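You operate a simulated robot arm through the tools that you are given. There is no shell and no other tool.

You run a simulated robot arm. Do the job below in one go: nothing can be reset, and whatever is moved stays where it is left.

Task
Free the small brown bin, set it on the green tilt table, crank that up and tilt it.
Fine: raise the yellow bar over it to the top first; tilt only once the bin is on; the lift handwheel and the tilt table go all the way; the other small bins, panels and the teal fence stay.

Only the result counts: the job must be done as asked and must still hold three seconds after the hand-in. Knocking over, shifting, dropping, spilling or breaking anything else fails it.

Robot
A 7-joint arm with a two-finger parallel gripper, fixed in place. Base frame: the origin is at the foot of the arm, x ahead of it, y to its left, z up. Lengths are in mm, angles in rad, forces in N, time in s.
Its first joint turns from -2.897 to 2.897 rad. Payload 4.4 kg.
The TCP is the grasp point between the finger pads, 23 mm short of the fingertips. In the tool frame z runs along the fingers and y along their closing line. The gripper opens to 94 mm. The fingers are 38 mm wide and 10 mm thick; the gripper's body (54 by 96 mm) begins 39 mm behind the TCP.
Orientation is that of the tool frame in the base frame, as a unit quaternion [x, y, z, w]. With the fingers straight down and closing along the base's y, the tool's x points along the base's -x, its y along +y and its z along -z.

Tools
- The arm moves only by the tool move_arm. Its argument "increments" is a list of rows, each an object (a shift or turn left out is 0, a gripper value left out holds the last) with "dp": the shift along the tool's x, y, z in cm, a list of three; "turn": the turn, a rotation vector about the tool's x, y, z in rad, a list of three; "grip": the finger opening in cm, from 0 to 9.4. In form: [{"dp": [x, y, z], "turn": [rx, ry, rz], "grip": grip}, ...]. A call has 1 to 20 rows; each row is the pose to reach, as a shift and turn from the pose commanded when the call began, along the tool's axes at that moment. A row lasts 0.2 s, in which the tool goes at most 50 mm and 0.15 rad; a call with a longer step from one row to the next is refused whole, and so is a gripper value outside its range. Where a pose cannot be reached the arm comes as near as it can. A force on the tool above 90 N (or 10 N above the force at the start of the call, whichever is more), or a blocked arm, ends the call early, and 0.2 s more pass. The fingers move at their own pace (about 72 mm/s each) and stop on an object; they squeeze with about 29 N. The grip force told is the motor's: it shows also when the fingers shut on nothing. Time passes only in rows, and 0.2 s behind the last, so rows that repeat a pose let the fingers close. The reply holds the time, the measured pose of the TCP, the force on the tool along the base axes, the opening and the grip force, in the units named above and with some noise, with the torque about the TCP (base axes, N m) and any sound that the robot's microphone picked up, and new pictures: "pictures" is both (left out), scene, wrist or none.
- Cameras (640 x 400 px; columns grow to the right, rows downward): "scene" is fixed at [219.2, 651.1, 1447.5]; the picture's right is [-0.43, -0.90, 0.00], its down [-0.53, 0.25, -0.81] and it looks along [0.73, -0.35, -0.59] (base axes); focal length 279 px, centre (320, 200). "wrist" rides on the gripper at [86, 16, -75] in the tool frame; the picture's right is [-0.18, 0.98, 0.00], its down [-0.58, -0.11, -0.81] and it looks along [-0.79, -0.15, 0.59] (tool axes); focal length 243 px, centre (320, 200). There is no depth. A picture from a camera that has moved, and an enlarged one, comes with that camera's place and axes in the base frame and with its lens.
- enlarge(camera, box): a new picture of the part [left, top, right, bottom] of that camera's present view, enlarged. The clock stands still meanwhile.
- close_job(): hands the job in; it is judged then, once.

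Places have to be worked out from the pictures, the camera data and where the tool is seen. Open the gripper and draw the arm clear of the work before you hand the job in, unless the task says otherwise.

The tools are called after "Request:" as a command line: name --argument value ..., lists and objects as JSON in quotes. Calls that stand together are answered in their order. move_arm: Moves the arm, as the interface text tells. Its arguments: {"type":"object","properties":{"increments":{"type":"array"},"pictures":{"type":"string","enum":["both","scene","wrist","none"]}},"required":["increments"]} The other tools are called the same way: enlarge (camera, box) takes an enlarged picture of a part of a camera's view; close_job () hands the job in.

At the start:

```text
clock: 0.0
ee_pos: [603.7, -232.5, 1199.2]
orientation: [0.0, 1.0, 0.0, 0.0]
contact_force: [0.3, 0.0, -0.3]
torque: [-0.01, 0.02, -0.01]
gripper_width: 93.7
grip_force: 0.1
```

scene: 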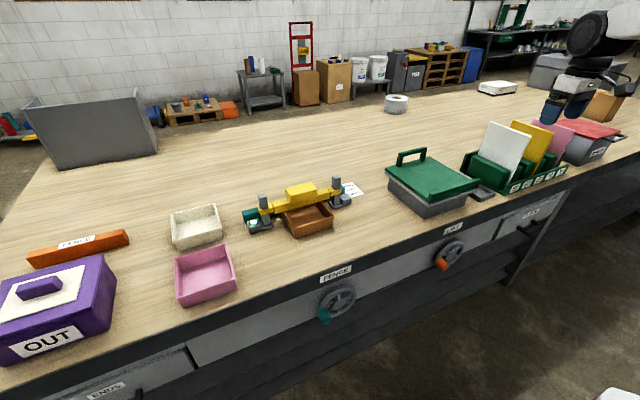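
wrist: 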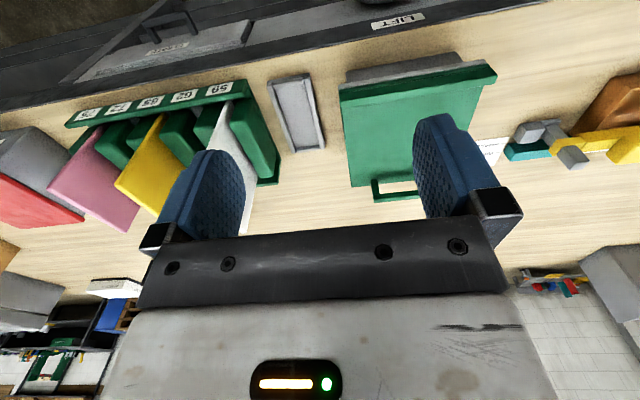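

I'll begin by looking closely at the scene: the bin under the yellow bar, the green table, and the handwheels on the front.

Request:
enlarge --camera "scene" --box '[220, 160, 380, 260]'

Request:
enlarge --camera "scene" --box '[370, 130, 530, 230]'

Request:
enlarge --camera "scene" --box '[290, 210, 530, 360]'

Request:
enlarge --camera "scene" --box '[460, 100, 640, 212]'

```text
4.00 times, centred on (300, 210) of scene
camera zoom: at [219.2, 651.1, 1447.5], right [-0.43, -0.9, 0.0], down [-0.53, 0.25, -0.81], along [0.73, -0.35, -0.59], focal length 1118 px, centre (400, 160)
```

zoom: 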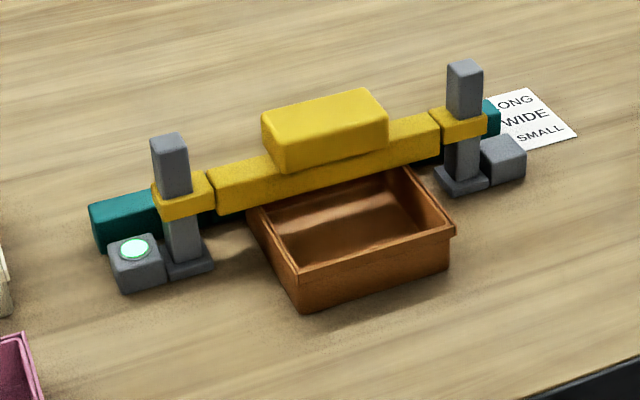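

```text
4.00 times, centred on (450, 180) of scene
camera zoom: at [219.2, 651.1, 1447.5], right [-0.43, -0.9, 0.0], down [-0.53, 0.25, -0.81], along [0.73, -0.35, -0.59], focal length 1118 px, centre (-200, 280)
```

zoom: 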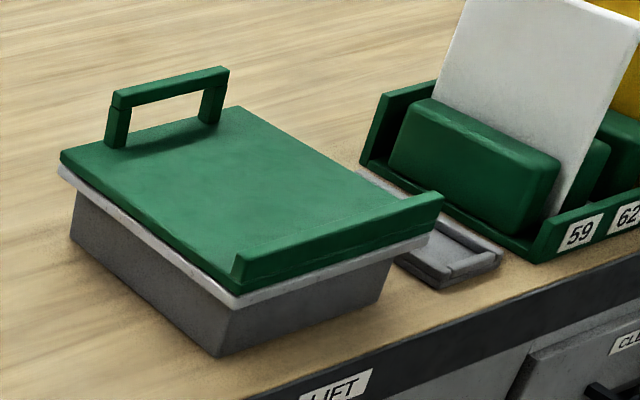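

```text
2.67 times, centred on (410, 285) of scene
camera zoom: at [219.2, 651.1, 1447.5], right [-0.43, -0.9, 0.0], down [-0.53, 0.25, -0.81], along [0.73, -0.35, -0.59], focal length 745 px, centre (80, -27)
```

zoom: 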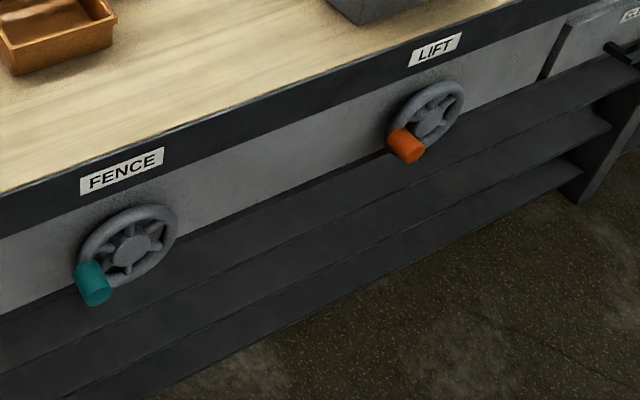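

```text
3.56 times, centred on (550, 156) of scene
camera zoom: at [219.2, 651.1, 1447.5], right [-0.43, -0.9, 0.0], down [-0.53, 0.25, -0.81], along [0.73, -0.35, -0.59], focal length 994 px, centre (-498, 356)
```

zoom: 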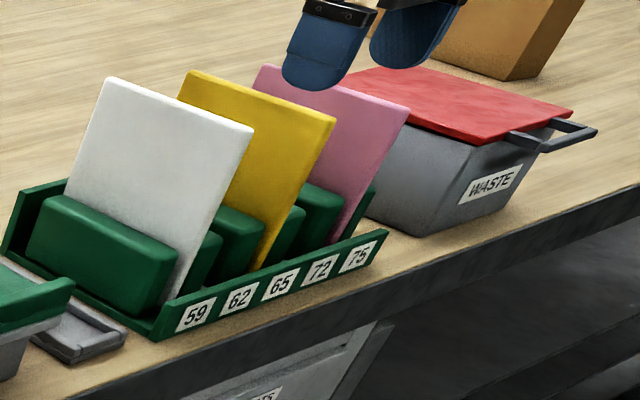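

The brown bin sits under the yellow bar near (910, 375), the green table near (900, -100), and the LIFT wheel is on the bench front. The arm is far from the bin, so I swing it over at a safe height for a closer look.

Request:
move_arm --increments '[{"dp": [-0.3, 4, 0.3]}, {"dp": [-0.6, 8, 0.6]}, {"dp": [-0.9, 12, 0.9]}, {"dp": [-1.2, 16, 1.2]}, {"dp": [-1.5, 20, 1.5]}, {"dp": [-1.8, 24, 1.8]}, {"dp": [-2.1, 28, 2.1]}, {"dp": [-2.4, 32, 2.4]}, {"dp": [-2.7, 36, 2.7]}, {"dp": [-3, 40, 3]}, {"dp": [-3.3, 44, 3.3]}, {"dp": [-3.6, 48, 3.6]}, {"dp": [-3.9, 52, 3.9]}, {"dp": [-4.2, 56, 4.2]}, {"dp": [-4.6, 61, 4.9]}]'

```text
refused: row 15 steps farther than a row can; nothing moved
```

The last row stepped slightly too far; I resend with even steps.

Request:
move_arm --increments '[{"dp": [-0.3, 4, 0.3]}, {"dp": [-0.6, 8, 0.6]}, {"dp": [-0.9, 12, 0.9]}, {"dp": [-1.2, 16, 1.2]}, {"dp": [-1.5, 20, 1.5]}, {"dp": [-1.8, 24, 1.8]}, {"dp": [-2.1, 28, 2.1]}, {"dp": [-2.4, 32, 2.4]}, {"dp": [-2.7, 36, 2.7]}, {"dp": [-3, 40, 3]}, {"dp": [-3.3, 44, 3.3]}, {"dp": [-3.6, 48, 3.6]}, {"dp": [-3.9, 52, 3.9]}, {"dp": [-4.2, 56, 4.2]}, {"dp": [-4.5, 60, 4.5]}]'

```text
clock: 3.2
ee_pos: [649.8, 369.5, 1155.8]
orientation: [0.0, 1.0, 0.001, 0.0]
contact_force: [-0.2, 0.0, 0.5]
torque: [-0.02, 0.0, 0.01]
gripper_width: 93.9
grip_force: 0.0
camera wrist: at [561.5, 386.3, 1230.0], right [0.18, 0.98, 0.0], down [0.58, -0.11, 0.81], along [0.79, -0.15, -0.59], focal length 243 px, centre (320, 200)
```

scene: 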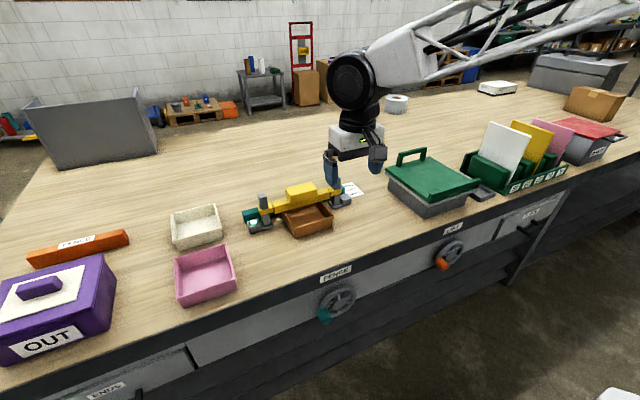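
wrist: 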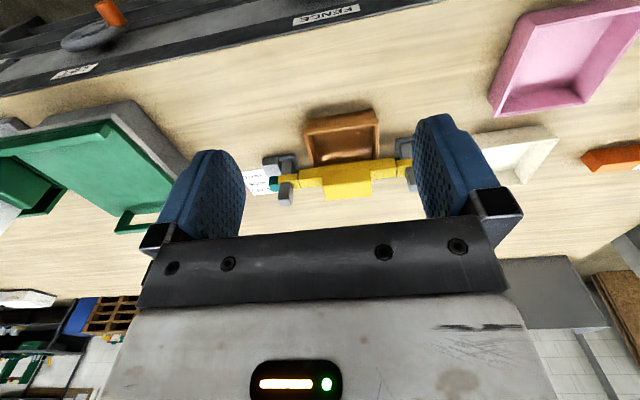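

Request:
enlarge --camera "wrist" --box '[240, 90, 440, 215]'

Request:
enlarge --camera "wrist" --box '[0, 0, 240, 150]'

Request:
enlarge --camera "scene" --box '[230, 170, 360, 251]'

```text
3.20 times, centred on (340, 152) of wrist
camera zoom: at [561.5, 386.3, 1230.0], right [0.18, 0.98, 0.0], down [0.58, -0.11, 0.81], along [0.79, -0.15, -0.59], focal length 776 px, centre (256, 352)
```

zoom: 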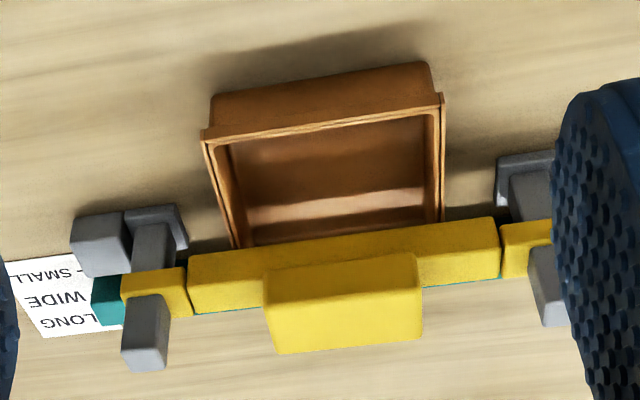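

```text
2.67 times, centred on (120, 75) of wrist
camera zoom: at [561.5, 386.3, 1230.0], right [0.18, 0.98, 0.0], down [0.58, -0.11, 0.81], along [0.79, -0.15, -0.59], focal length 647 px, centre (853, 533)
```

zoom: 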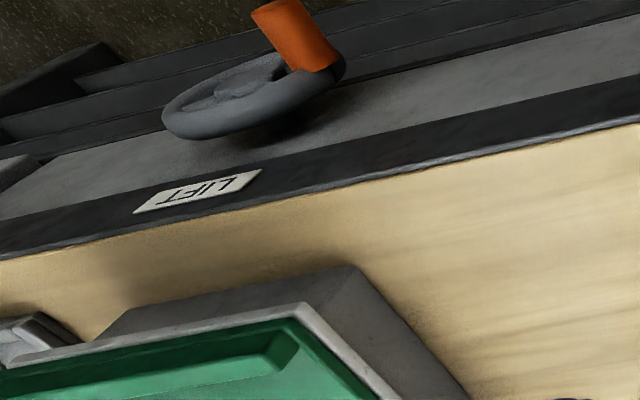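

```text
4.92 times, centred on (295, 210) of scene
camera zoom: at [219.2, 651.1, 1447.5], right [-0.43, -0.9, 0.0], down [-0.53, 0.25, -0.81], along [0.73, -0.35, -0.59], focal length 1376 px, centre (443, 148)
```

zoom: 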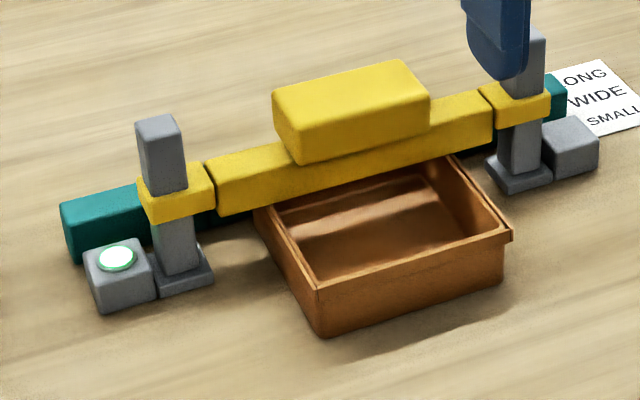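

The bin's front rim runs from about (841, 440) to (840, 303) at z≈862, with the beam just above at z≈868. I zoom in on the block handle of the bar from both cameras to measure it.

Request:
enlarge --camera "wrist" --box '[300, 145, 420, 220]'

Request:
enlarge --camera "scene" --box '[270, 170, 350, 220]'

Request:
enlarge --camera "scene" --box '[230, 180, 310, 240]'

```text
5.33 times, centred on (360, 182) of wrist
camera zoom: at [561.5, 386.3, 1230.0], right [0.18, 0.98, 0.0], down [0.58, -0.11, 0.81], along [0.79, -0.15, -0.59], focal length 1294 px, centre (107, 293)
```

zoom: 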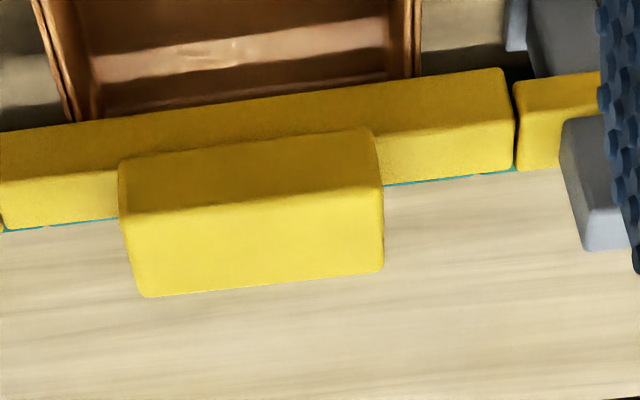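

```text
8.00 times, centred on (310, 195) of scene
camera zoom: at [219.2, 651.1, 1447.5], right [-0.43, -0.9, 0.0], down [-0.53, 0.25, -0.81], along [0.73, -0.35, -0.59], focal length 2235 px, centre (400, 240)
```

zoom: 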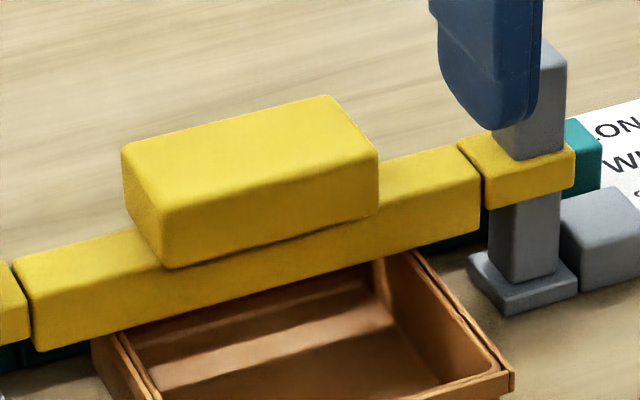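

```text
6.67 times, centred on (270, 210) of scene
camera zoom: at [219.2, 651.1, 1447.5], right [-0.43, -0.9, 0.0], down [-0.53, 0.25, -0.81], along [0.73, -0.35, -0.59], focal length 1863 px, centre (653, 133)
```

zoom: 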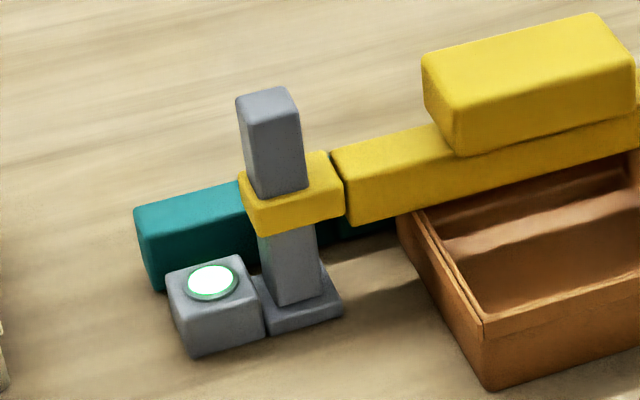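

The block is about 95 mm wide in y (324–419), 52 mm deep in x (923–975) and its top is at z≈928, so it should be gripped fore-and-aft from above. I turn the tool 90° about its axis here, high up, to see whether the arm can do it.

Request:
move_arm --increments '[{"turn": [0, 0, 0.143]}, {"turn": [0, 0, 0.286]}, {"turn": [0, 0, 0.429]}, {"turn": [0, 0, 0.571]}, {"turn": [0, 0, 0.714]}, {"turn": [0, 0, 0.857]}, {"turn": [0, 0, 1.0]}, {"turn": [0, 0, 1.142]}, {"turn": [0, 0, 1.285]}, {"turn": [0, 0, 1.428]}, {"turn": [0, 0, 1.571]}]'

```text
clock: 5.6
ee_pos: [648.2, 368.5, 1154.7]
orientation: [0.708, 0.706, 0.0, 0.0]
contact_force: [-0.2, -0.5, -0.3]
torque: [0.03, 0.0, 0.06]
gripper_width: 93.6
grip_force: 0.1
camera wrist: at [663.8, 455.2, 1229.2], right [0.98, -0.19, 0.0], down [-0.11, -0.58, 0.81], along [-0.15, -0.79, -0.59], focal length 243 px, centre (320, 200)
```

scene: 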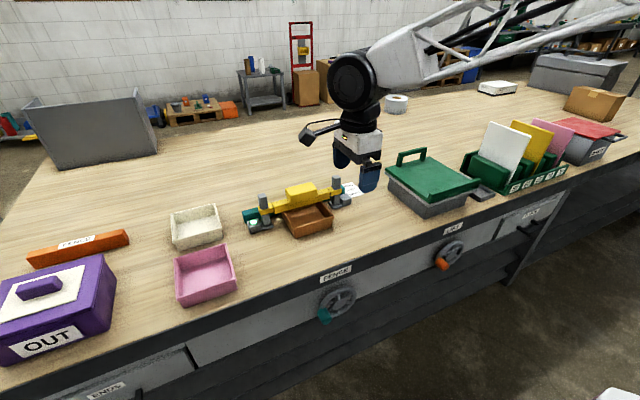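
wrist: 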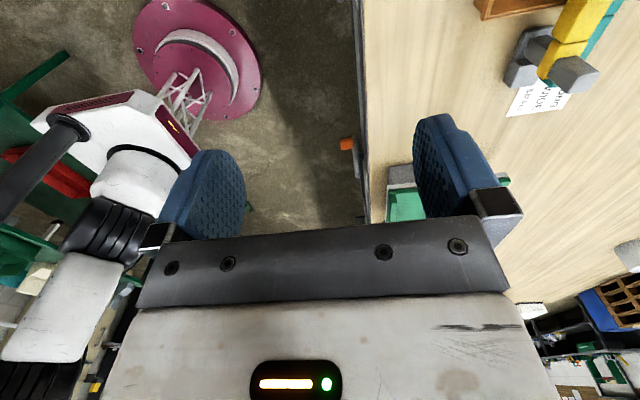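

The turn works. Now I try going over the block at (949, 371) but staying high at z≈1050 to test reach.

Request:
move_arm --increments '[{"dp": [0, 3.8, 1.2]}, {"dp": [0, 7.6, 2.4]}, {"dp": [0.1, 11.4, 3.6]}, {"dp": [0.1, 15.2, 5]}, {"dp": [0.2, 19, 6.5]}, {"dp": [0.2, 22.8, 8]}, {"dp": [0.25, 26.5, 9.5]}, {"dp": [0.25, 30.1, 10.5]}]'

```text
clock: 7.4
ee_pos: [949.4, 371.3, 1050.8]
orientation: [0.707, 0.707, 0.001, 0.001]
contact_force: [0.9, 0.0, 1.2]
torque: [-0.02, -0.03, 0.01]
gripper_width: 94.1
grip_force: 0.0
camera wrist: at [964.6, 458.1, 1125.4], right [0.98, -0.18, 0.0], down [-0.11, -0.58, 0.81], along [-0.15, -0.79, -0.59], focal length 243 px, centre (320, 200)
```

scene: 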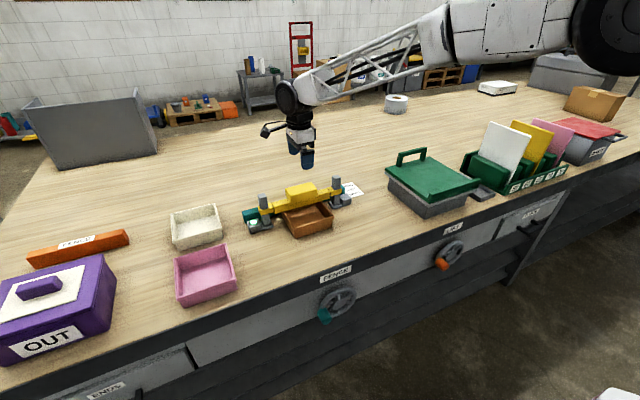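
wrist: 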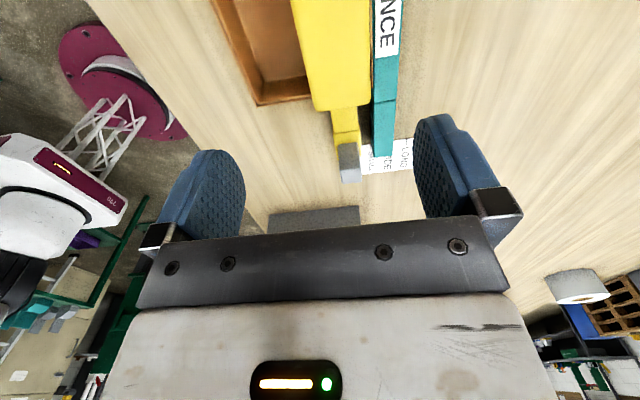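

Reach is fine here. I zoom on the block in the wrist view to refine its fore-aft position before descending.

Request:
enlarge --camera "wrist" --box '[240, 0, 420, 200]'

Request:
enlarge --camera "scene" --box '[230, 120, 360, 250]'

```text
2.00 times, centred on (330, 100) of wrist
camera zoom: at [964.6, 458.1, 1125.4], right [0.98, -0.18, 0.0], down [-0.11, -0.58, 0.81], along [-0.15, -0.79, -0.59], focal length 485 px, centre (300, 400)
```

zoom: 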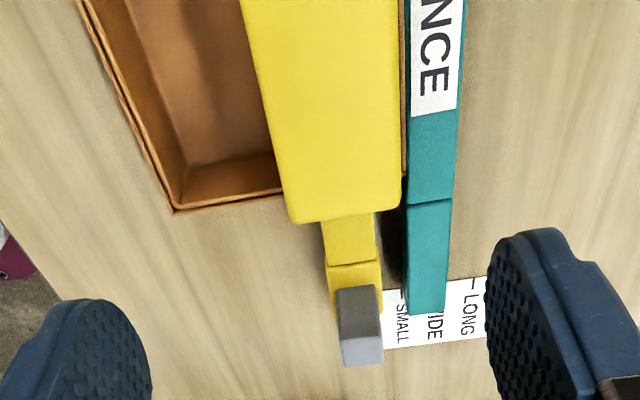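

```text
3.08 times, centred on (295, 185) of scene
camera zoom: at [219.2, 651.1, 1447.5], right [-0.43, -0.9, 0.0], down [-0.53, 0.25, -0.81], along [0.73, -0.35, -0.59], focal length 860 px, centre (397, 246)
```

zoom: 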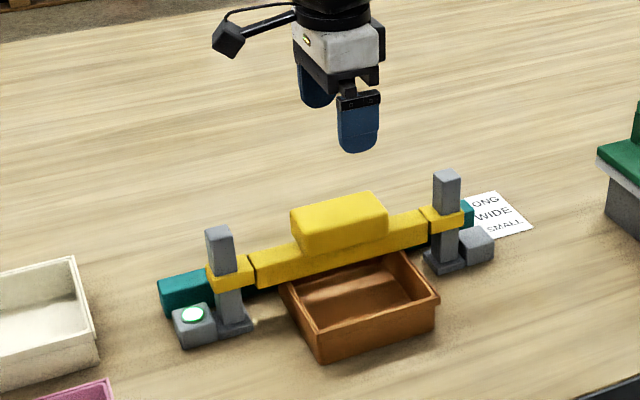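

From this close view the block looks centred nearer x≈962 (edges ≈937 and ≈987), top about z≈917. I shift over it, go down partway and recheck.

Request:
move_arm --increments '[{"dp": [0, 0.6, 2]}, {"dp": [0, 1.25, 4]}, {"dp": [0, 1.25, 6]}]'

Request:
enlarge --camera "wrist" --box '[160, 0, 500, 212]'

Request:
enlarge --camera "scene" --box '[240, 120, 370, 220]'

```text
clock: 8.2
ee_pos: [962.7, 371.7, 990.2]
orientation: [0.707, 0.707, 0.0, 0.001]
contact_force: [-0.4, 1.0, 0.5]
torque: [0.0, 0.0, 0.0]
gripper_width: 94.0
grip_force: 0.0
camera wrist: at [978.8, 458.2, 1065.2], right [0.98, -0.18, 0.0], down [-0.11, -0.58, 0.81], along [-0.15, -0.79, -0.59], focal length 243 px, centre (320, 200)
```

scene: 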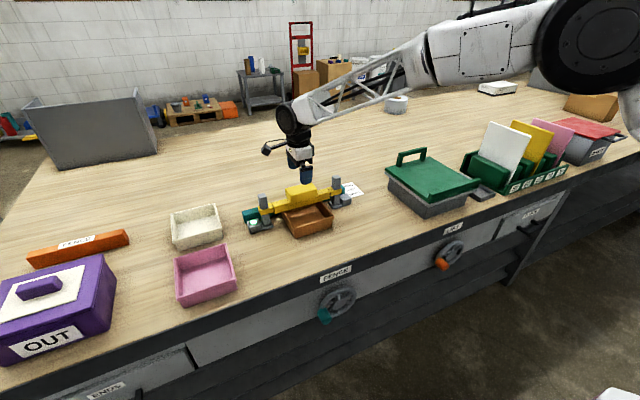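
wrist: 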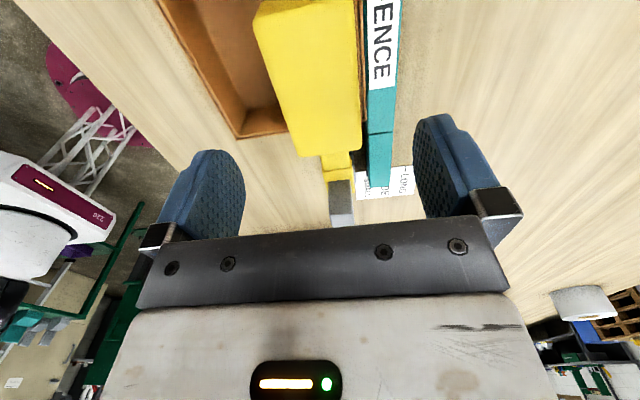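

```text
1.88 times, centred on (330, 106) of wrist
camera zoom: at [978.8, 458.2, 1065.2], right [0.98, -0.18, 0.0], down [-0.11, -0.58, 0.81], along [-0.15, -0.79, -0.59], focal length 457 px, centre (301, 377)
```

zoom: 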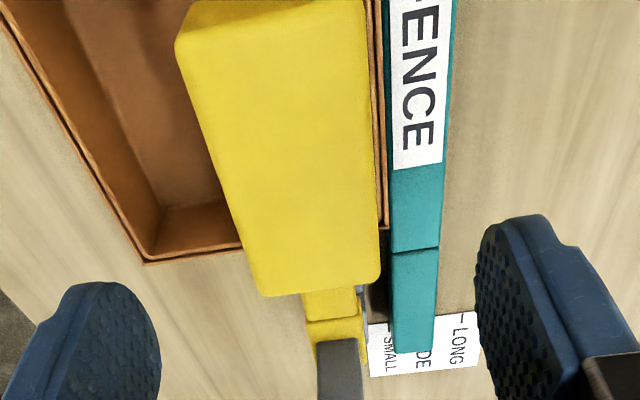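

```text
4.00 times, centred on (305, 170) of scene
camera zoom: at [219.2, 651.1, 1447.5], right [-0.43, -0.9, 0.0], down [-0.53, 0.25, -0.81], along [0.73, -0.35, -0.59], focal length 1118 px, centre (380, 320)
```

zoom: 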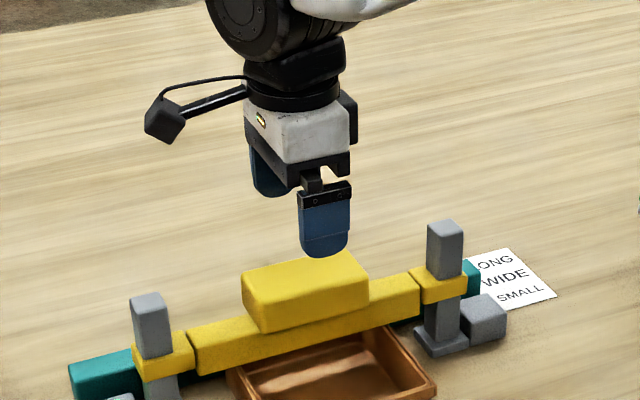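

Two views agree: block top at z≈917, x 937–987, y 322–418. I descend to TCP z≈917 with the fingers straddling it fore and aft, then close.

Request:
move_arm --increments '[{"dp": [-0.1, -0.05, 2.5]}, {"dp": [-0.15, -0.05, 5]}, {"dp": [-0.15, -0.05, 7.3]}, {"dp": [-0.15, -0.05, 7.3], "grip": 4.5}, {"dp": [-0.15, -0.05, 7.3], "grip": 4.5}, {"dp": [-0.15, -0.05, 7.3], "grip": 4.5}]'

Request:
enlarge --camera "scene" --box '[240, 120, 370, 220]'

```text
clock: 9.6
ee_pos: [961.0, 370.4, 917.9]
orientation: [0.707, 0.707, 0.001, 0.0]
contact_force: [-6.1, -2.3, -2.2]
torque: [0.45, -0.41, 0.13]
gripper_width: 53.7
grip_force: 44.9
camera wrist: at [977.6, 456.9, 992.0], right [0.98, -0.18, 0.0], down [-0.11, -0.58, 0.81], along [-0.15, -0.79, -0.59], focal length 243 px, centre (320, 200)
```

scene: 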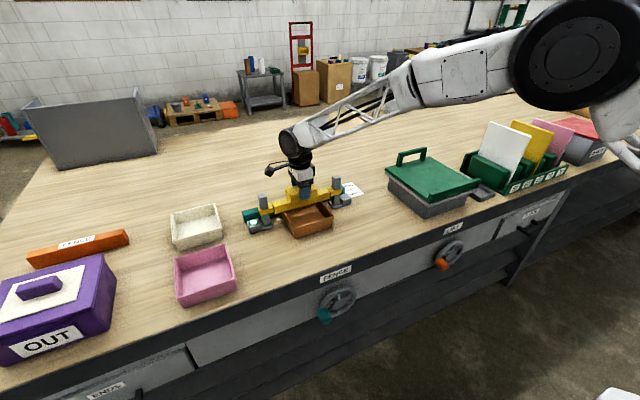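
wrist: 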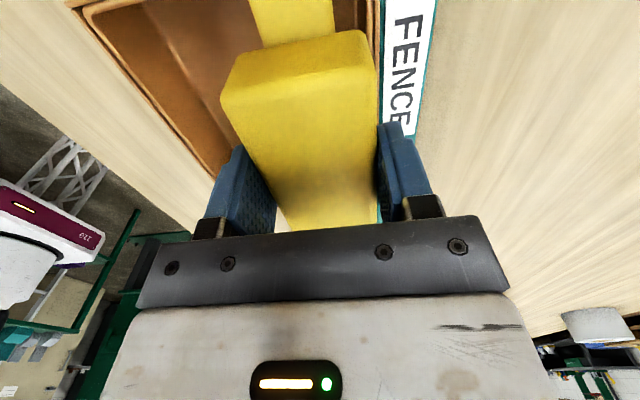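

```text
4.00 times, centred on (305, 170) of scene
camera zoom: at [219.2, 651.1, 1447.5], right [-0.43, -0.9, 0.0], down [-0.53, 0.25, -0.81], along [0.73, -0.35, -0.59], focal length 1118 px, centre (380, 320)
```

zoom: 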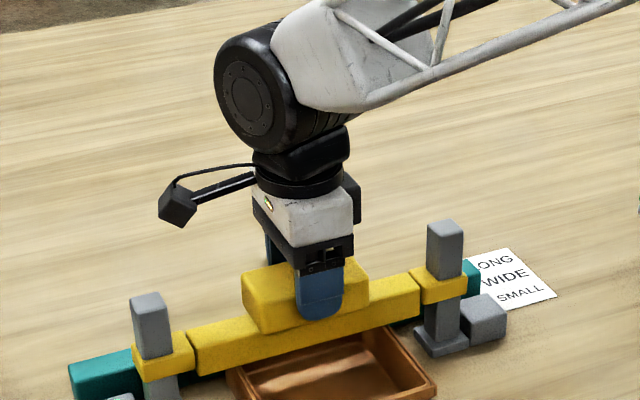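

The block is gripped (53.7 mm). I lift slowly 3 cm and watch the forces.

Request:
move_arm --increments '[{"dp": [0, 0, -0.5], "grip": 4.5}, {"dp": [0, 0, -1.0]}, {"dp": [0, 0, -1.5]}, {"dp": [0, 0, -2.0]}, {"dp": [0, 0, -2.5]}, {"dp": [0, 0, -3.0]}]'

Request:
enlarge --camera "scene" --box '[240, 120, 370, 220]'

```text
clock: 11.0
ee_pos: [962.4, 371.1, 947.0]
orientation: [0.707, 0.707, -0.001, -0.001]
contact_force: [-8.9, 11.9, -5.2]
torque: [0.86, 0.55, 0.31]
gripper_width: 53.9
grip_force: 45.3
camera wrist: at [977.6, 456.9, 1021.0], right [0.98, -0.18, 0.0], down [-0.11, -0.58, 0.81], along [-0.15, -0.79, -0.59], focal length 243 px, centre (320, 200)
```

scene: 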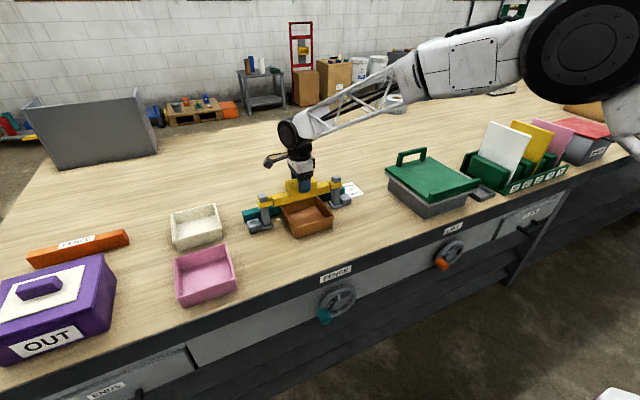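
wrist: 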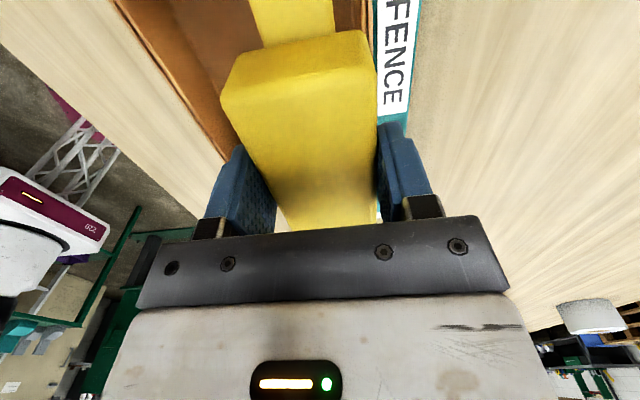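

```text
4.00 times, centred on (305, 170) of scene
camera zoom: at [219.2, 651.1, 1447.5], right [-0.43, -0.9, 0.0], down [-0.53, 0.25, -0.81], along [0.73, -0.35, -0.59], focal length 1118 px, centre (380, 320)
```

zoom: 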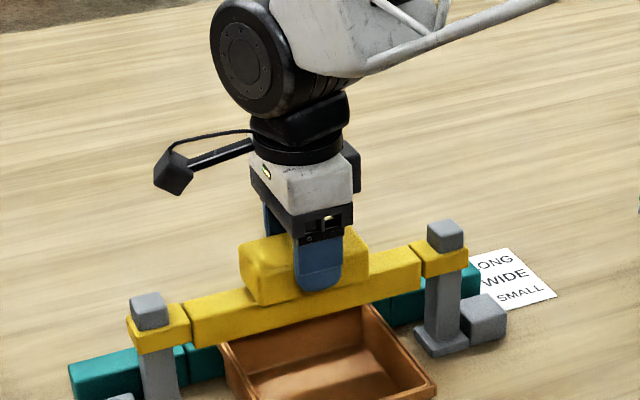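

The bar came up 3 cm with it and light force; a little post still shows above the sleeves. I continue in small steps until it stops.

Request:
move_arm --increments '[{"dp": [0, 0, -0.3], "grip": 4.5}, {"dp": [0, 0, -0.6]}, {"dp": [0, 0, -0.9]}, {"dp": [0, 0, -1.2]}]'

Request:
enlarge --camera "scene" --box '[240, 120, 370, 220]'

```text
clock: 12.0
ee_pos: [963.0, 368.4, 955.1]
orientation: [0.707, 0.707, -0.002, 0.0]
contact_force: [35.2, 20.4, -35.4]
torque: [0.11, -0.19, 0.66]
gripper_width: 54.1
grip_force: 44.6
camera wrist: at [977.6, 455.4, 1030.8], right [0.98, -0.18, 0.0], down [-0.11, -0.58, 0.81], along [-0.15, -0.79, -0.59], focal length 243 px, centre (320, 200)
```

scene: 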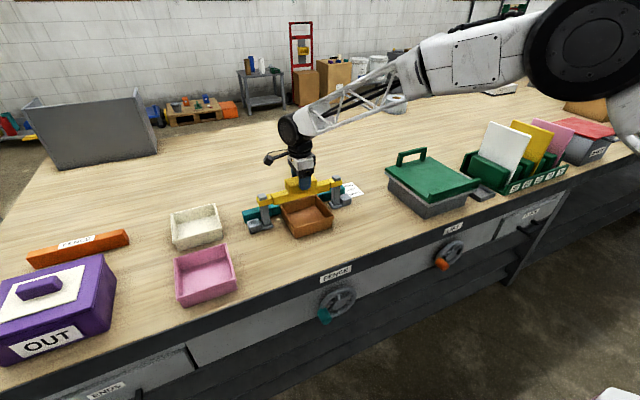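
wrist: 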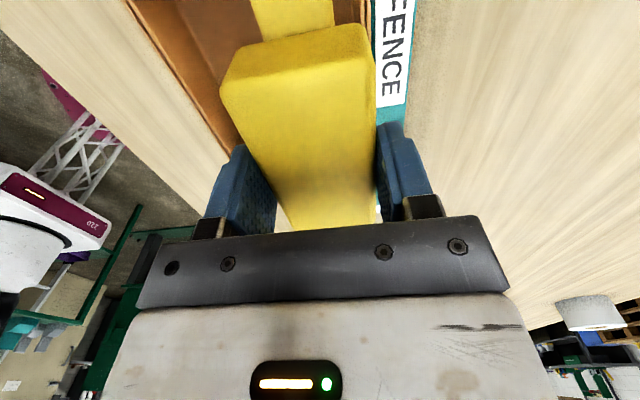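

```text
4.00 times, centred on (305, 170) of scene
camera zoom: at [219.2, 651.1, 1447.5], right [-0.43, -0.9, 0.0], down [-0.53, 0.25, -0.81], along [0.73, -0.35, -0.59], focal length 1118 px, centre (380, 320)
```

zoom: 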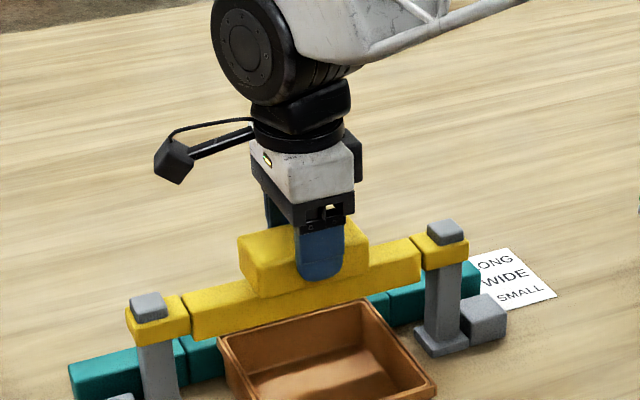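

A −35 N reading says the bar is at or near its stop after ~37 mm. I push up a few more millimetres to confirm it's really at the top.

Request:
move_arm --increments '[{"dp": [0, 0, -0.2], "grip": 4.5}, {"dp": [0, 0, -0.4]}, {"dp": [0, 0, -0.5]}]'

Request:
enlarge --camera "scene" --box '[240, 160, 370, 240]'

```text
clock: 12.8
ee_pos: [962.3, 368.7, 961.6]
orientation: [0.708, 0.707, -0.002, 0.0]
contact_force: [26.2, -12.6, -39.4]
torque: [-0.22, -0.14, 0.24]
gripper_width: 53.7
grip_force: 44.7
camera wrist: at [977.7, 455.2, 1036.6], right [0.98, -0.19, 0.0], down [-0.11, -0.58, 0.81], along [-0.15, -0.79, -0.59], focal length 243 px, centre (320, 200)
```

scene: 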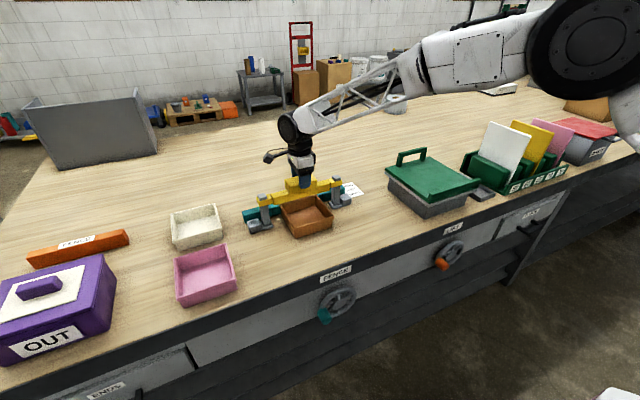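
wrist: 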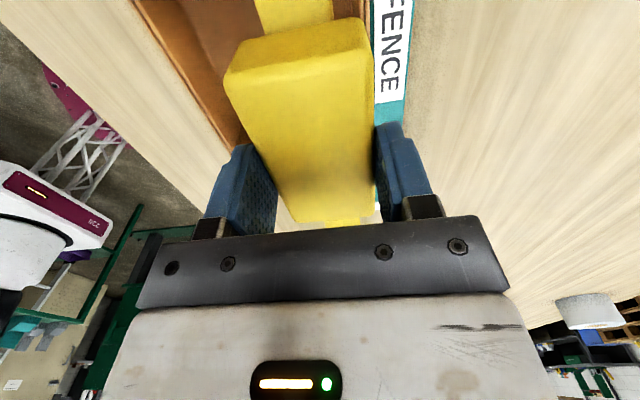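

```text
4.92 times, centred on (305, 200) of scene
camera zoom: at [219.2, 651.1, 1447.5], right [-0.43, -0.9, 0.0], down [-0.53, 0.25, -0.81], along [0.73, -0.35, -0.59], focal length 1376 px, centre (394, 200)
```

zoom: 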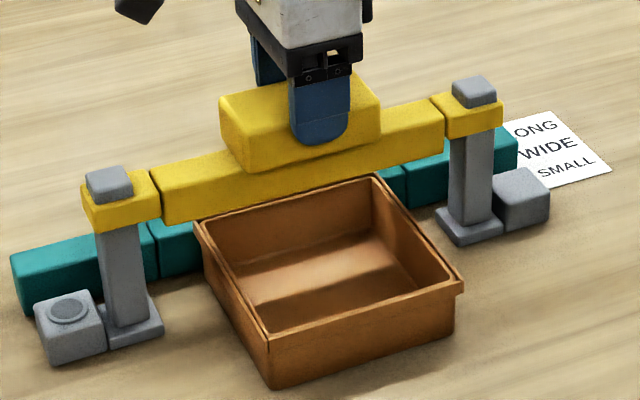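

The fingers now slip on the block, so the bar is at its top stop, and the lamp on the left foot has gone out. I open the fingers and see whether it stays up.

Request:
move_arm --increments '[{"dp": [0, 0, 0.3]}, {"dp": [0, 0, 0.3], "grip": 6.5}, {"dp": [0, 0, 0.3], "grip": 8}, {"dp": [0, 0, 0.3], "grip": 9}, {"dp": [0, 0, 0.3], "grip": 9.2}]'

Request:
enlarge --camera "scene" --box '[240, 160, 370, 240]'

```text
clock: 14.0
ee_pos: [962.1, 369.7, 960.9]
orientation: [0.707, 0.708, 0.0, 0.001]
contact_force: [1.0, 1.2, 0.6]
torque: [-0.06, -0.02, -0.03]
gripper_width: 91.8
grip_force: 0.0
camera wrist: at [977.1, 456.4, 1035.2], right [0.98, -0.18, 0.0], down [-0.11, -0.58, 0.81], along [-0.15, -0.79, -0.59], focal length 243 px, centre (320, 200)
```

scene: 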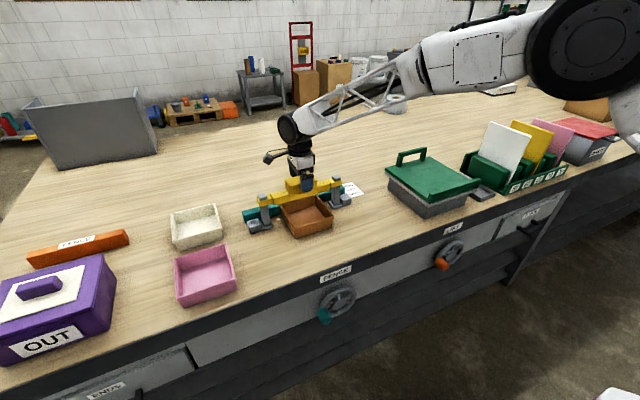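
wrist: 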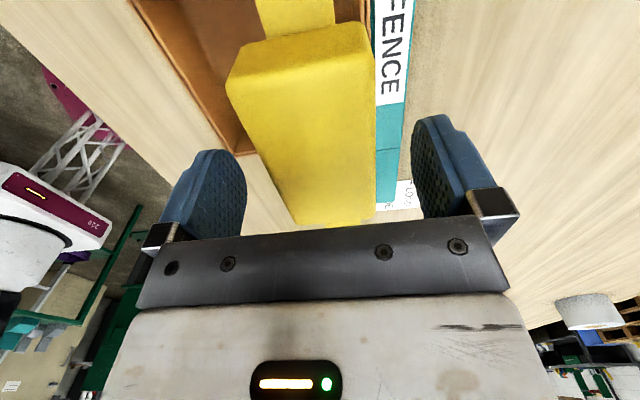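

```text
4.92 times, centred on (305, 200) of scene
camera zoom: at [219.2, 651.1, 1447.5], right [-0.43, -0.9, 0.0], down [-0.53, 0.25, -0.81], along [0.73, -0.35, -0.59], focal length 1376 px, centre (394, 200)
```

zoom: 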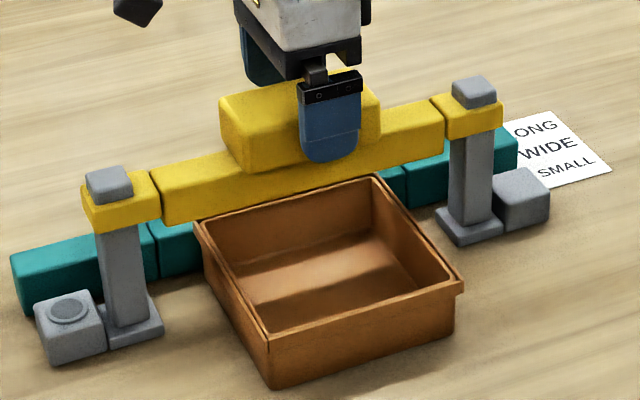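

The bar stays up on its own. I lift clear, draw back toward −x and turn the tool back so the camera looks forward over the freed bin.

Request:
move_arm --increments '[{"dp": [0, 0, -4], "grip": 9.4}, {"dp": [0, 0, -8]}, {"dp": [0, -3, -8], "turn": [0, 0, -0.14]}, {"dp": [0, -6, -8], "turn": [0, 0, -0.28]}, {"dp": [0, -9, -8], "turn": [0, 0, -0.42]}, {"dp": [0, -12, -8], "turn": [0, 0, -0.56]}, {"dp": [0, -14, -8], "turn": [0, 0, -0.7]}, {"dp": [0, -16.2, -8], "turn": [0, 0, -0.84]}, {"dp": [0, -16.2, -8], "turn": [0, 0, -0.98]}, {"dp": [0, -16.2, -8], "turn": [0, 0, -1.12]}, {"dp": [0, -16.2, -8], "turn": [0, 0, -1.26]}, {"dp": [0, -16.2, -8], "turn": [0, 0, -1.4]}, {"dp": [0, -16.2, -8], "turn": [0, 0, -1.5708]}]'

```text
refused: row 13 steps farther than a row can; nothing moved
```

The last turn step was too big; I spread it over one more row.

Request:
move_arm --increments '[{"dp": [0, 0, -4], "grip": 9.4}, {"dp": [0, 0, -8]}, {"dp": [0, -3, -8], "turn": [0, 0, -0.14]}, {"dp": [0, -6, -8], "turn": [0, 0, -0.28]}, {"dp": [0, -9, -8], "turn": [0, 0, -0.42]}, {"dp": [0, -12, -8], "turn": [0, 0, -0.56]}, {"dp": [0, -14, -8], "turn": [0, 0, -0.7]}, {"dp": [0, -16.2, -8], "turn": [0, 0, -0.84]}, {"dp": [0, -16.2, -8], "turn": [0, 0, -0.98]}, {"dp": [0, -16.2, -8], "turn": [0, 0, -1.12]}, {"dp": [0, -16.2, -8], "turn": [0, 0, -1.26]}, {"dp": [0, -16.2, -8], "turn": [0, 0, -1.4]}, {"dp": [0, -16.2, -8], "turn": [0, 0, -1.5]}, {"dp": [0, -16.2, -8], "turn": [0, 0, -1.5708]}]'

Request:
enlarge --camera "wrist" --box '[200, 20, 460, 220]'

```text
clock: 17.0
ee_pos: [799.5, 369.7, 1040.6]
orientation: [-0.001, 1.0, 0.0, -0.001]
contact_force: [-0.1, 0.1, 0.0]
torque: [0.0, -0.04, -0.02]
gripper_width: 94.0
grip_force: 0.1
camera wrist: at [712.4, 385.9, 1115.4], right [0.18, 0.98, 0.0], down [0.58, -0.11, 0.81], along [0.79, -0.15, -0.59], focal length 243 px, centre (320, 200)
```

scene: 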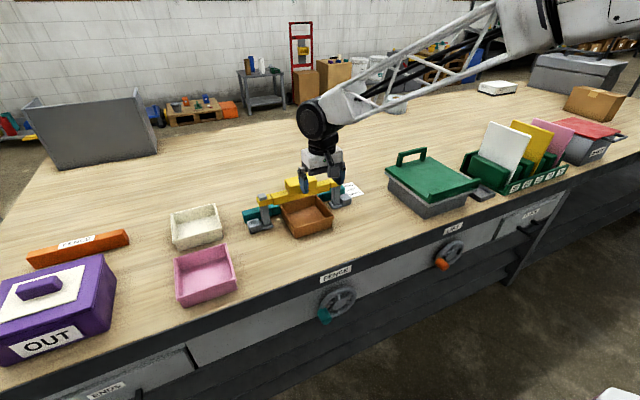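
wrist: 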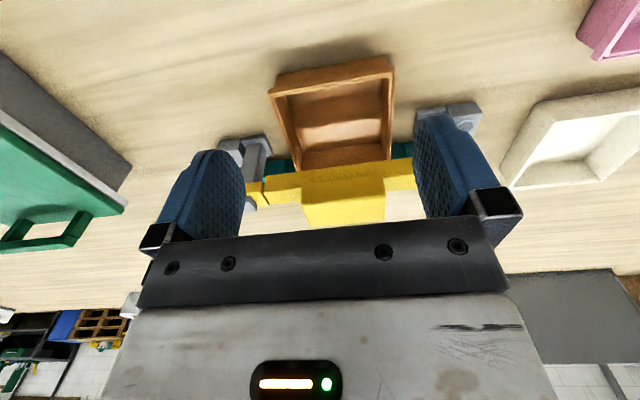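

```text
2.00 times, centred on (330, 120) of wrist
camera zoom: at [712.4, 385.9, 1115.4], right [0.18, 0.98, 0.0], down [0.58, -0.11, 0.81], along [0.79, -0.15, -0.59], focal length 485 px, centre (300, 360)
```

zoom: 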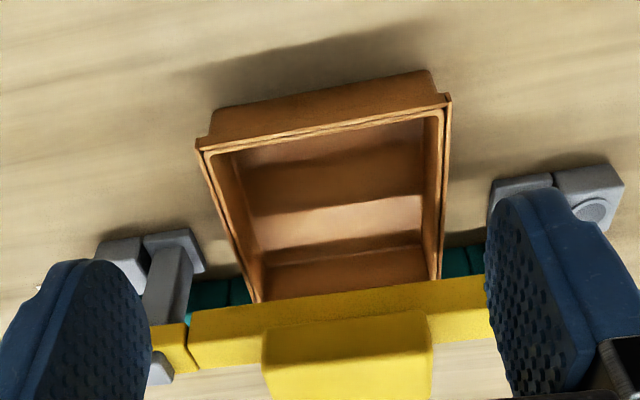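

The bin rim lies at z≈846 with x 854–995 and y 298–443. I'll grip its −y wall ahead of the bar at x≈888; first I go above that spot.

Request:
move_arm --increments '[{"dp": [-2.5, -1.8, 2], "grip": 6}, {"dp": [-5, -3.6, 4]}, {"dp": [-7.5, -5.4, 7]}, {"dp": [-8.85, -6.9, 10]}, {"dp": [-8.85, -6.9, 13]}]'

Request:
enlarge --camera "wrist" --box '[200, 20, 460, 220]'

Request:
enlarge --camera "scene" --box '[240, 150, 370, 240]'

```text
clock: 18.2
ee_pos: [889.5, 300.9, 911.0]
orientation: [-0.001, 1.0, 0.0, 0.001]
contact_force: [0.2, 0.0, 1.3]
torque: [0.04, 0.01, 0.01]
gripper_width: 60.1
grip_force: 0.2
camera wrist: at [802.1, 316.5, 985.3], right [0.18, 0.98, 0.0], down [0.58, -0.11, 0.81], along [0.79, -0.15, -0.59], focal length 243 px, centre (320, 200)
```

scene: 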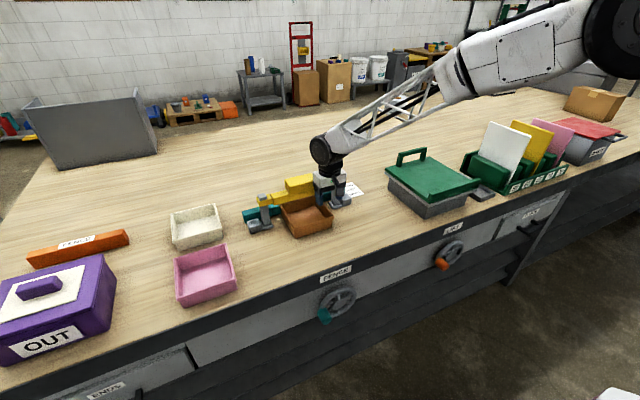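
wrist: 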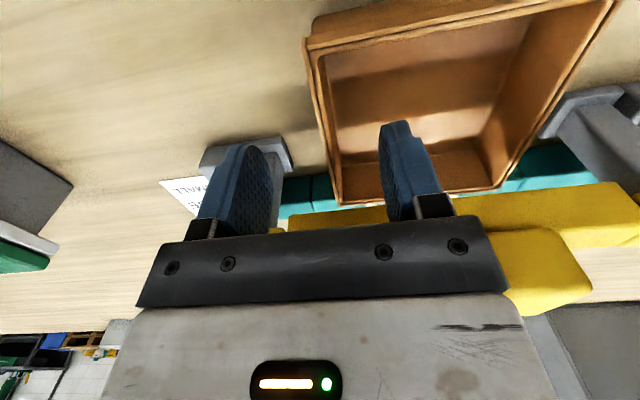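

```text
2.00 times, centred on (330, 120) of wrist
camera zoom: at [802.1, 316.5, 985.3], right [0.18, 0.98, 0.0], down [0.58, -0.11, 0.81], along [0.79, -0.15, -0.59], focal length 485 px, centre (300, 360)
```

zoom: 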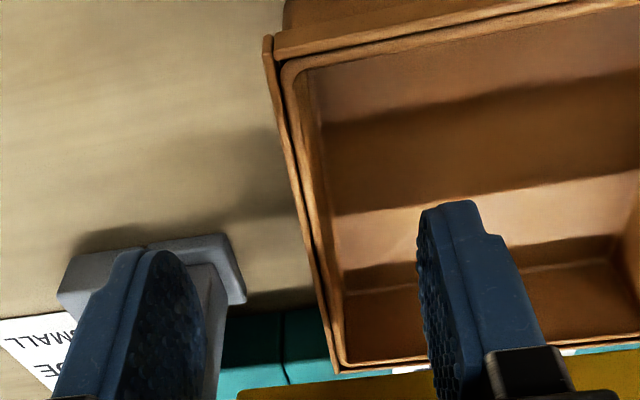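

```text
4.44 times, centred on (305, 195) of scene
camera zoom: at [219.2, 651.1, 1447.5], right [-0.43, -0.9, 0.0], down [-0.53, 0.25, -0.81], along [0.73, -0.35, -0.59], focal length 1242 px, centre (387, 222)
```

zoom: 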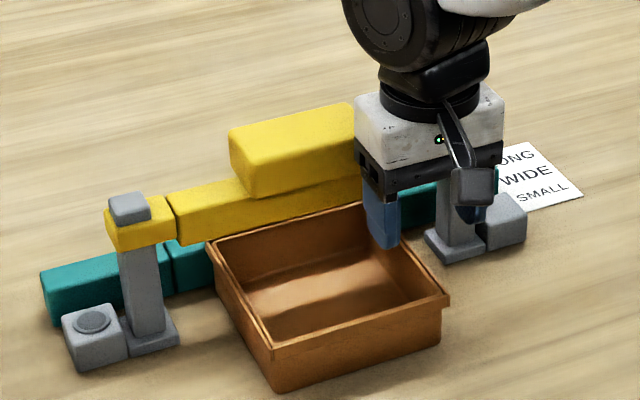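

The −y wall rim is centred near y≈303, running along x. I lower to straddle it at x≈886 with the tips inside and outside the wall, then close.

Request:
move_arm --increments '[{"dp": [0.35, 0.2, 2]}, {"dp": [0.35, 0.2, 4]}, {"dp": [0.35, 0.2, 5.5]}, {"dp": [0.35, 0.2, 6.6]}]'

Request:
enlarge --camera "wrist" --box '[200, 20, 460, 220]'

Request:
enlarge --camera "scene" --box '[240, 150, 370, 240]'

```text
clock: 19.2
ee_pos: [885.7, 301.6, 843.9]
orientation: [0.0, 1.0, 0.0, 0.0]
contact_force: [-0.5, 0.0, -0.5]
torque: [-0.02, 0.02, 0.0]
gripper_width: 60.0
grip_force: 0.1
camera wrist: at [798.1, 318.7, 919.0], right [0.18, 0.98, 0.0], down [0.58, -0.11, 0.81], along [0.79, -0.15, -0.59], focal length 243 px, centre (320, 200)
```

scene: 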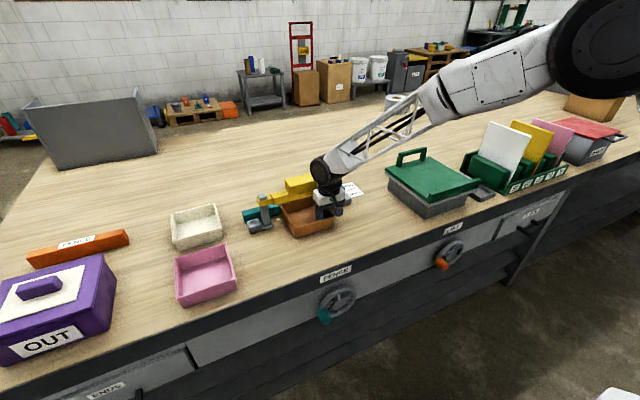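
wrist: 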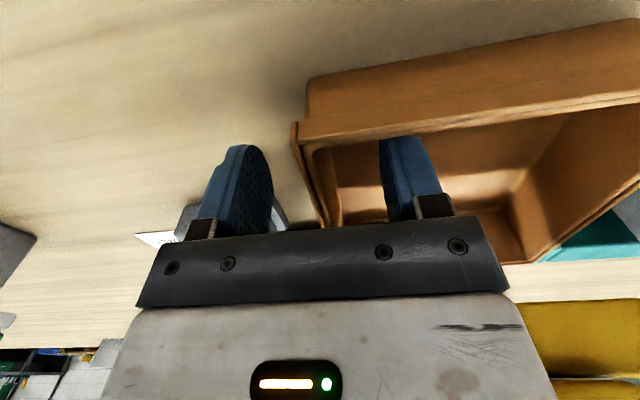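

```text
2.00 times, centred on (330, 120) of wrist
camera zoom: at [798.1, 318.7, 919.0], right [0.18, 0.98, 0.0], down [0.58, -0.11, 0.81], along [0.79, -0.15, -0.59], focal length 485 px, centre (300, 360)
```

zoom: 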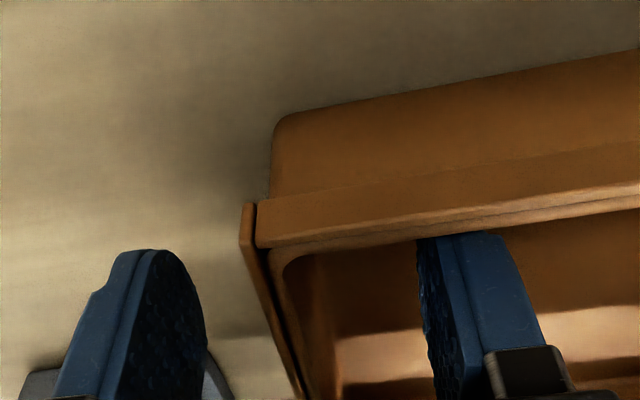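

```text
4.44 times, centred on (305, 195) of scene
camera zoom: at [219.2, 651.1, 1447.5], right [-0.43, -0.9, 0.0], down [-0.53, 0.25, -0.81], along [0.73, -0.35, -0.59], focal length 1242 px, centre (387, 222)
```

zoom: 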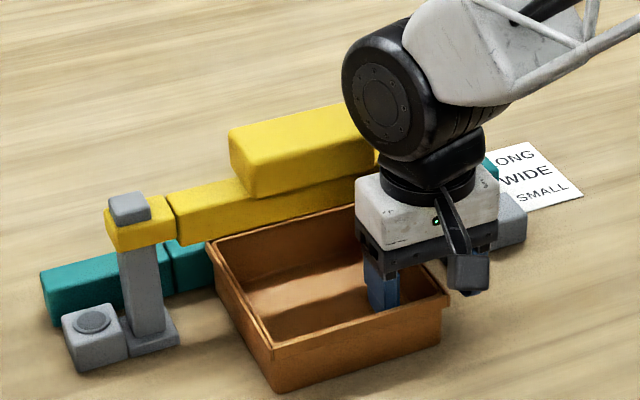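

Clear on both sides; I close the fingers on the wall.

Request:
move_arm --increments '[{"dp": [0, 0.1, 0], "grip": 3}, {"dp": [0, 0.1, 0], "grip": 1}, {"dp": [0, 0.1, 0], "grip": 0.2}, {"dp": [0, 0.1, 0], "grip": 0.2}, {"dp": [0, 0.1, 0], "grip": 0.2}]'

Request:
enlarge --camera "wrist" --box '[200, 20, 460, 220]'

```text
clock: 20.4
ee_pos: [885.5, 303.2, 844.0]
orientation: [0.0, 1.0, 0.0, 0.0]
contact_force: [0.2, 0.9, -0.6]
torque: [0.01, 0.08, -0.04]
gripper_width: 3.7
grip_force: 29.5
camera wrist: at [797.9, 319.9, 918.7], right [0.18, 0.98, 0.0], down [0.58, -0.11, 0.81], along [0.79, -0.15, -0.59], focal length 243 px, centre (320, 200)
```

scene: 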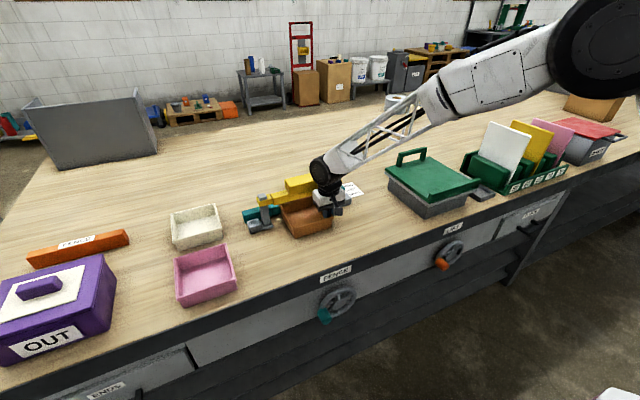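
wrist: 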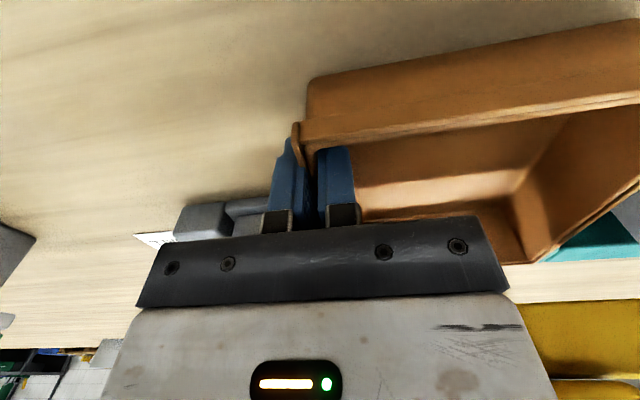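

```text
2.00 times, centred on (330, 120) of wrist
camera zoom: at [797.9, 319.9, 918.7], right [0.18, 0.98, 0.0], down [0.58, -0.11, 0.81], along [0.79, -0.15, -0.59], focal length 485 px, centre (300, 360)
```

zoom: 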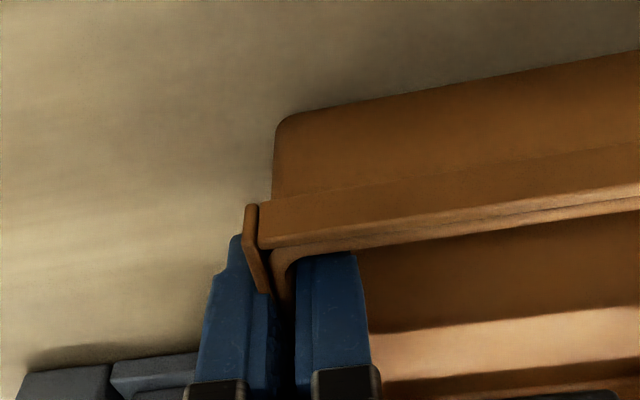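

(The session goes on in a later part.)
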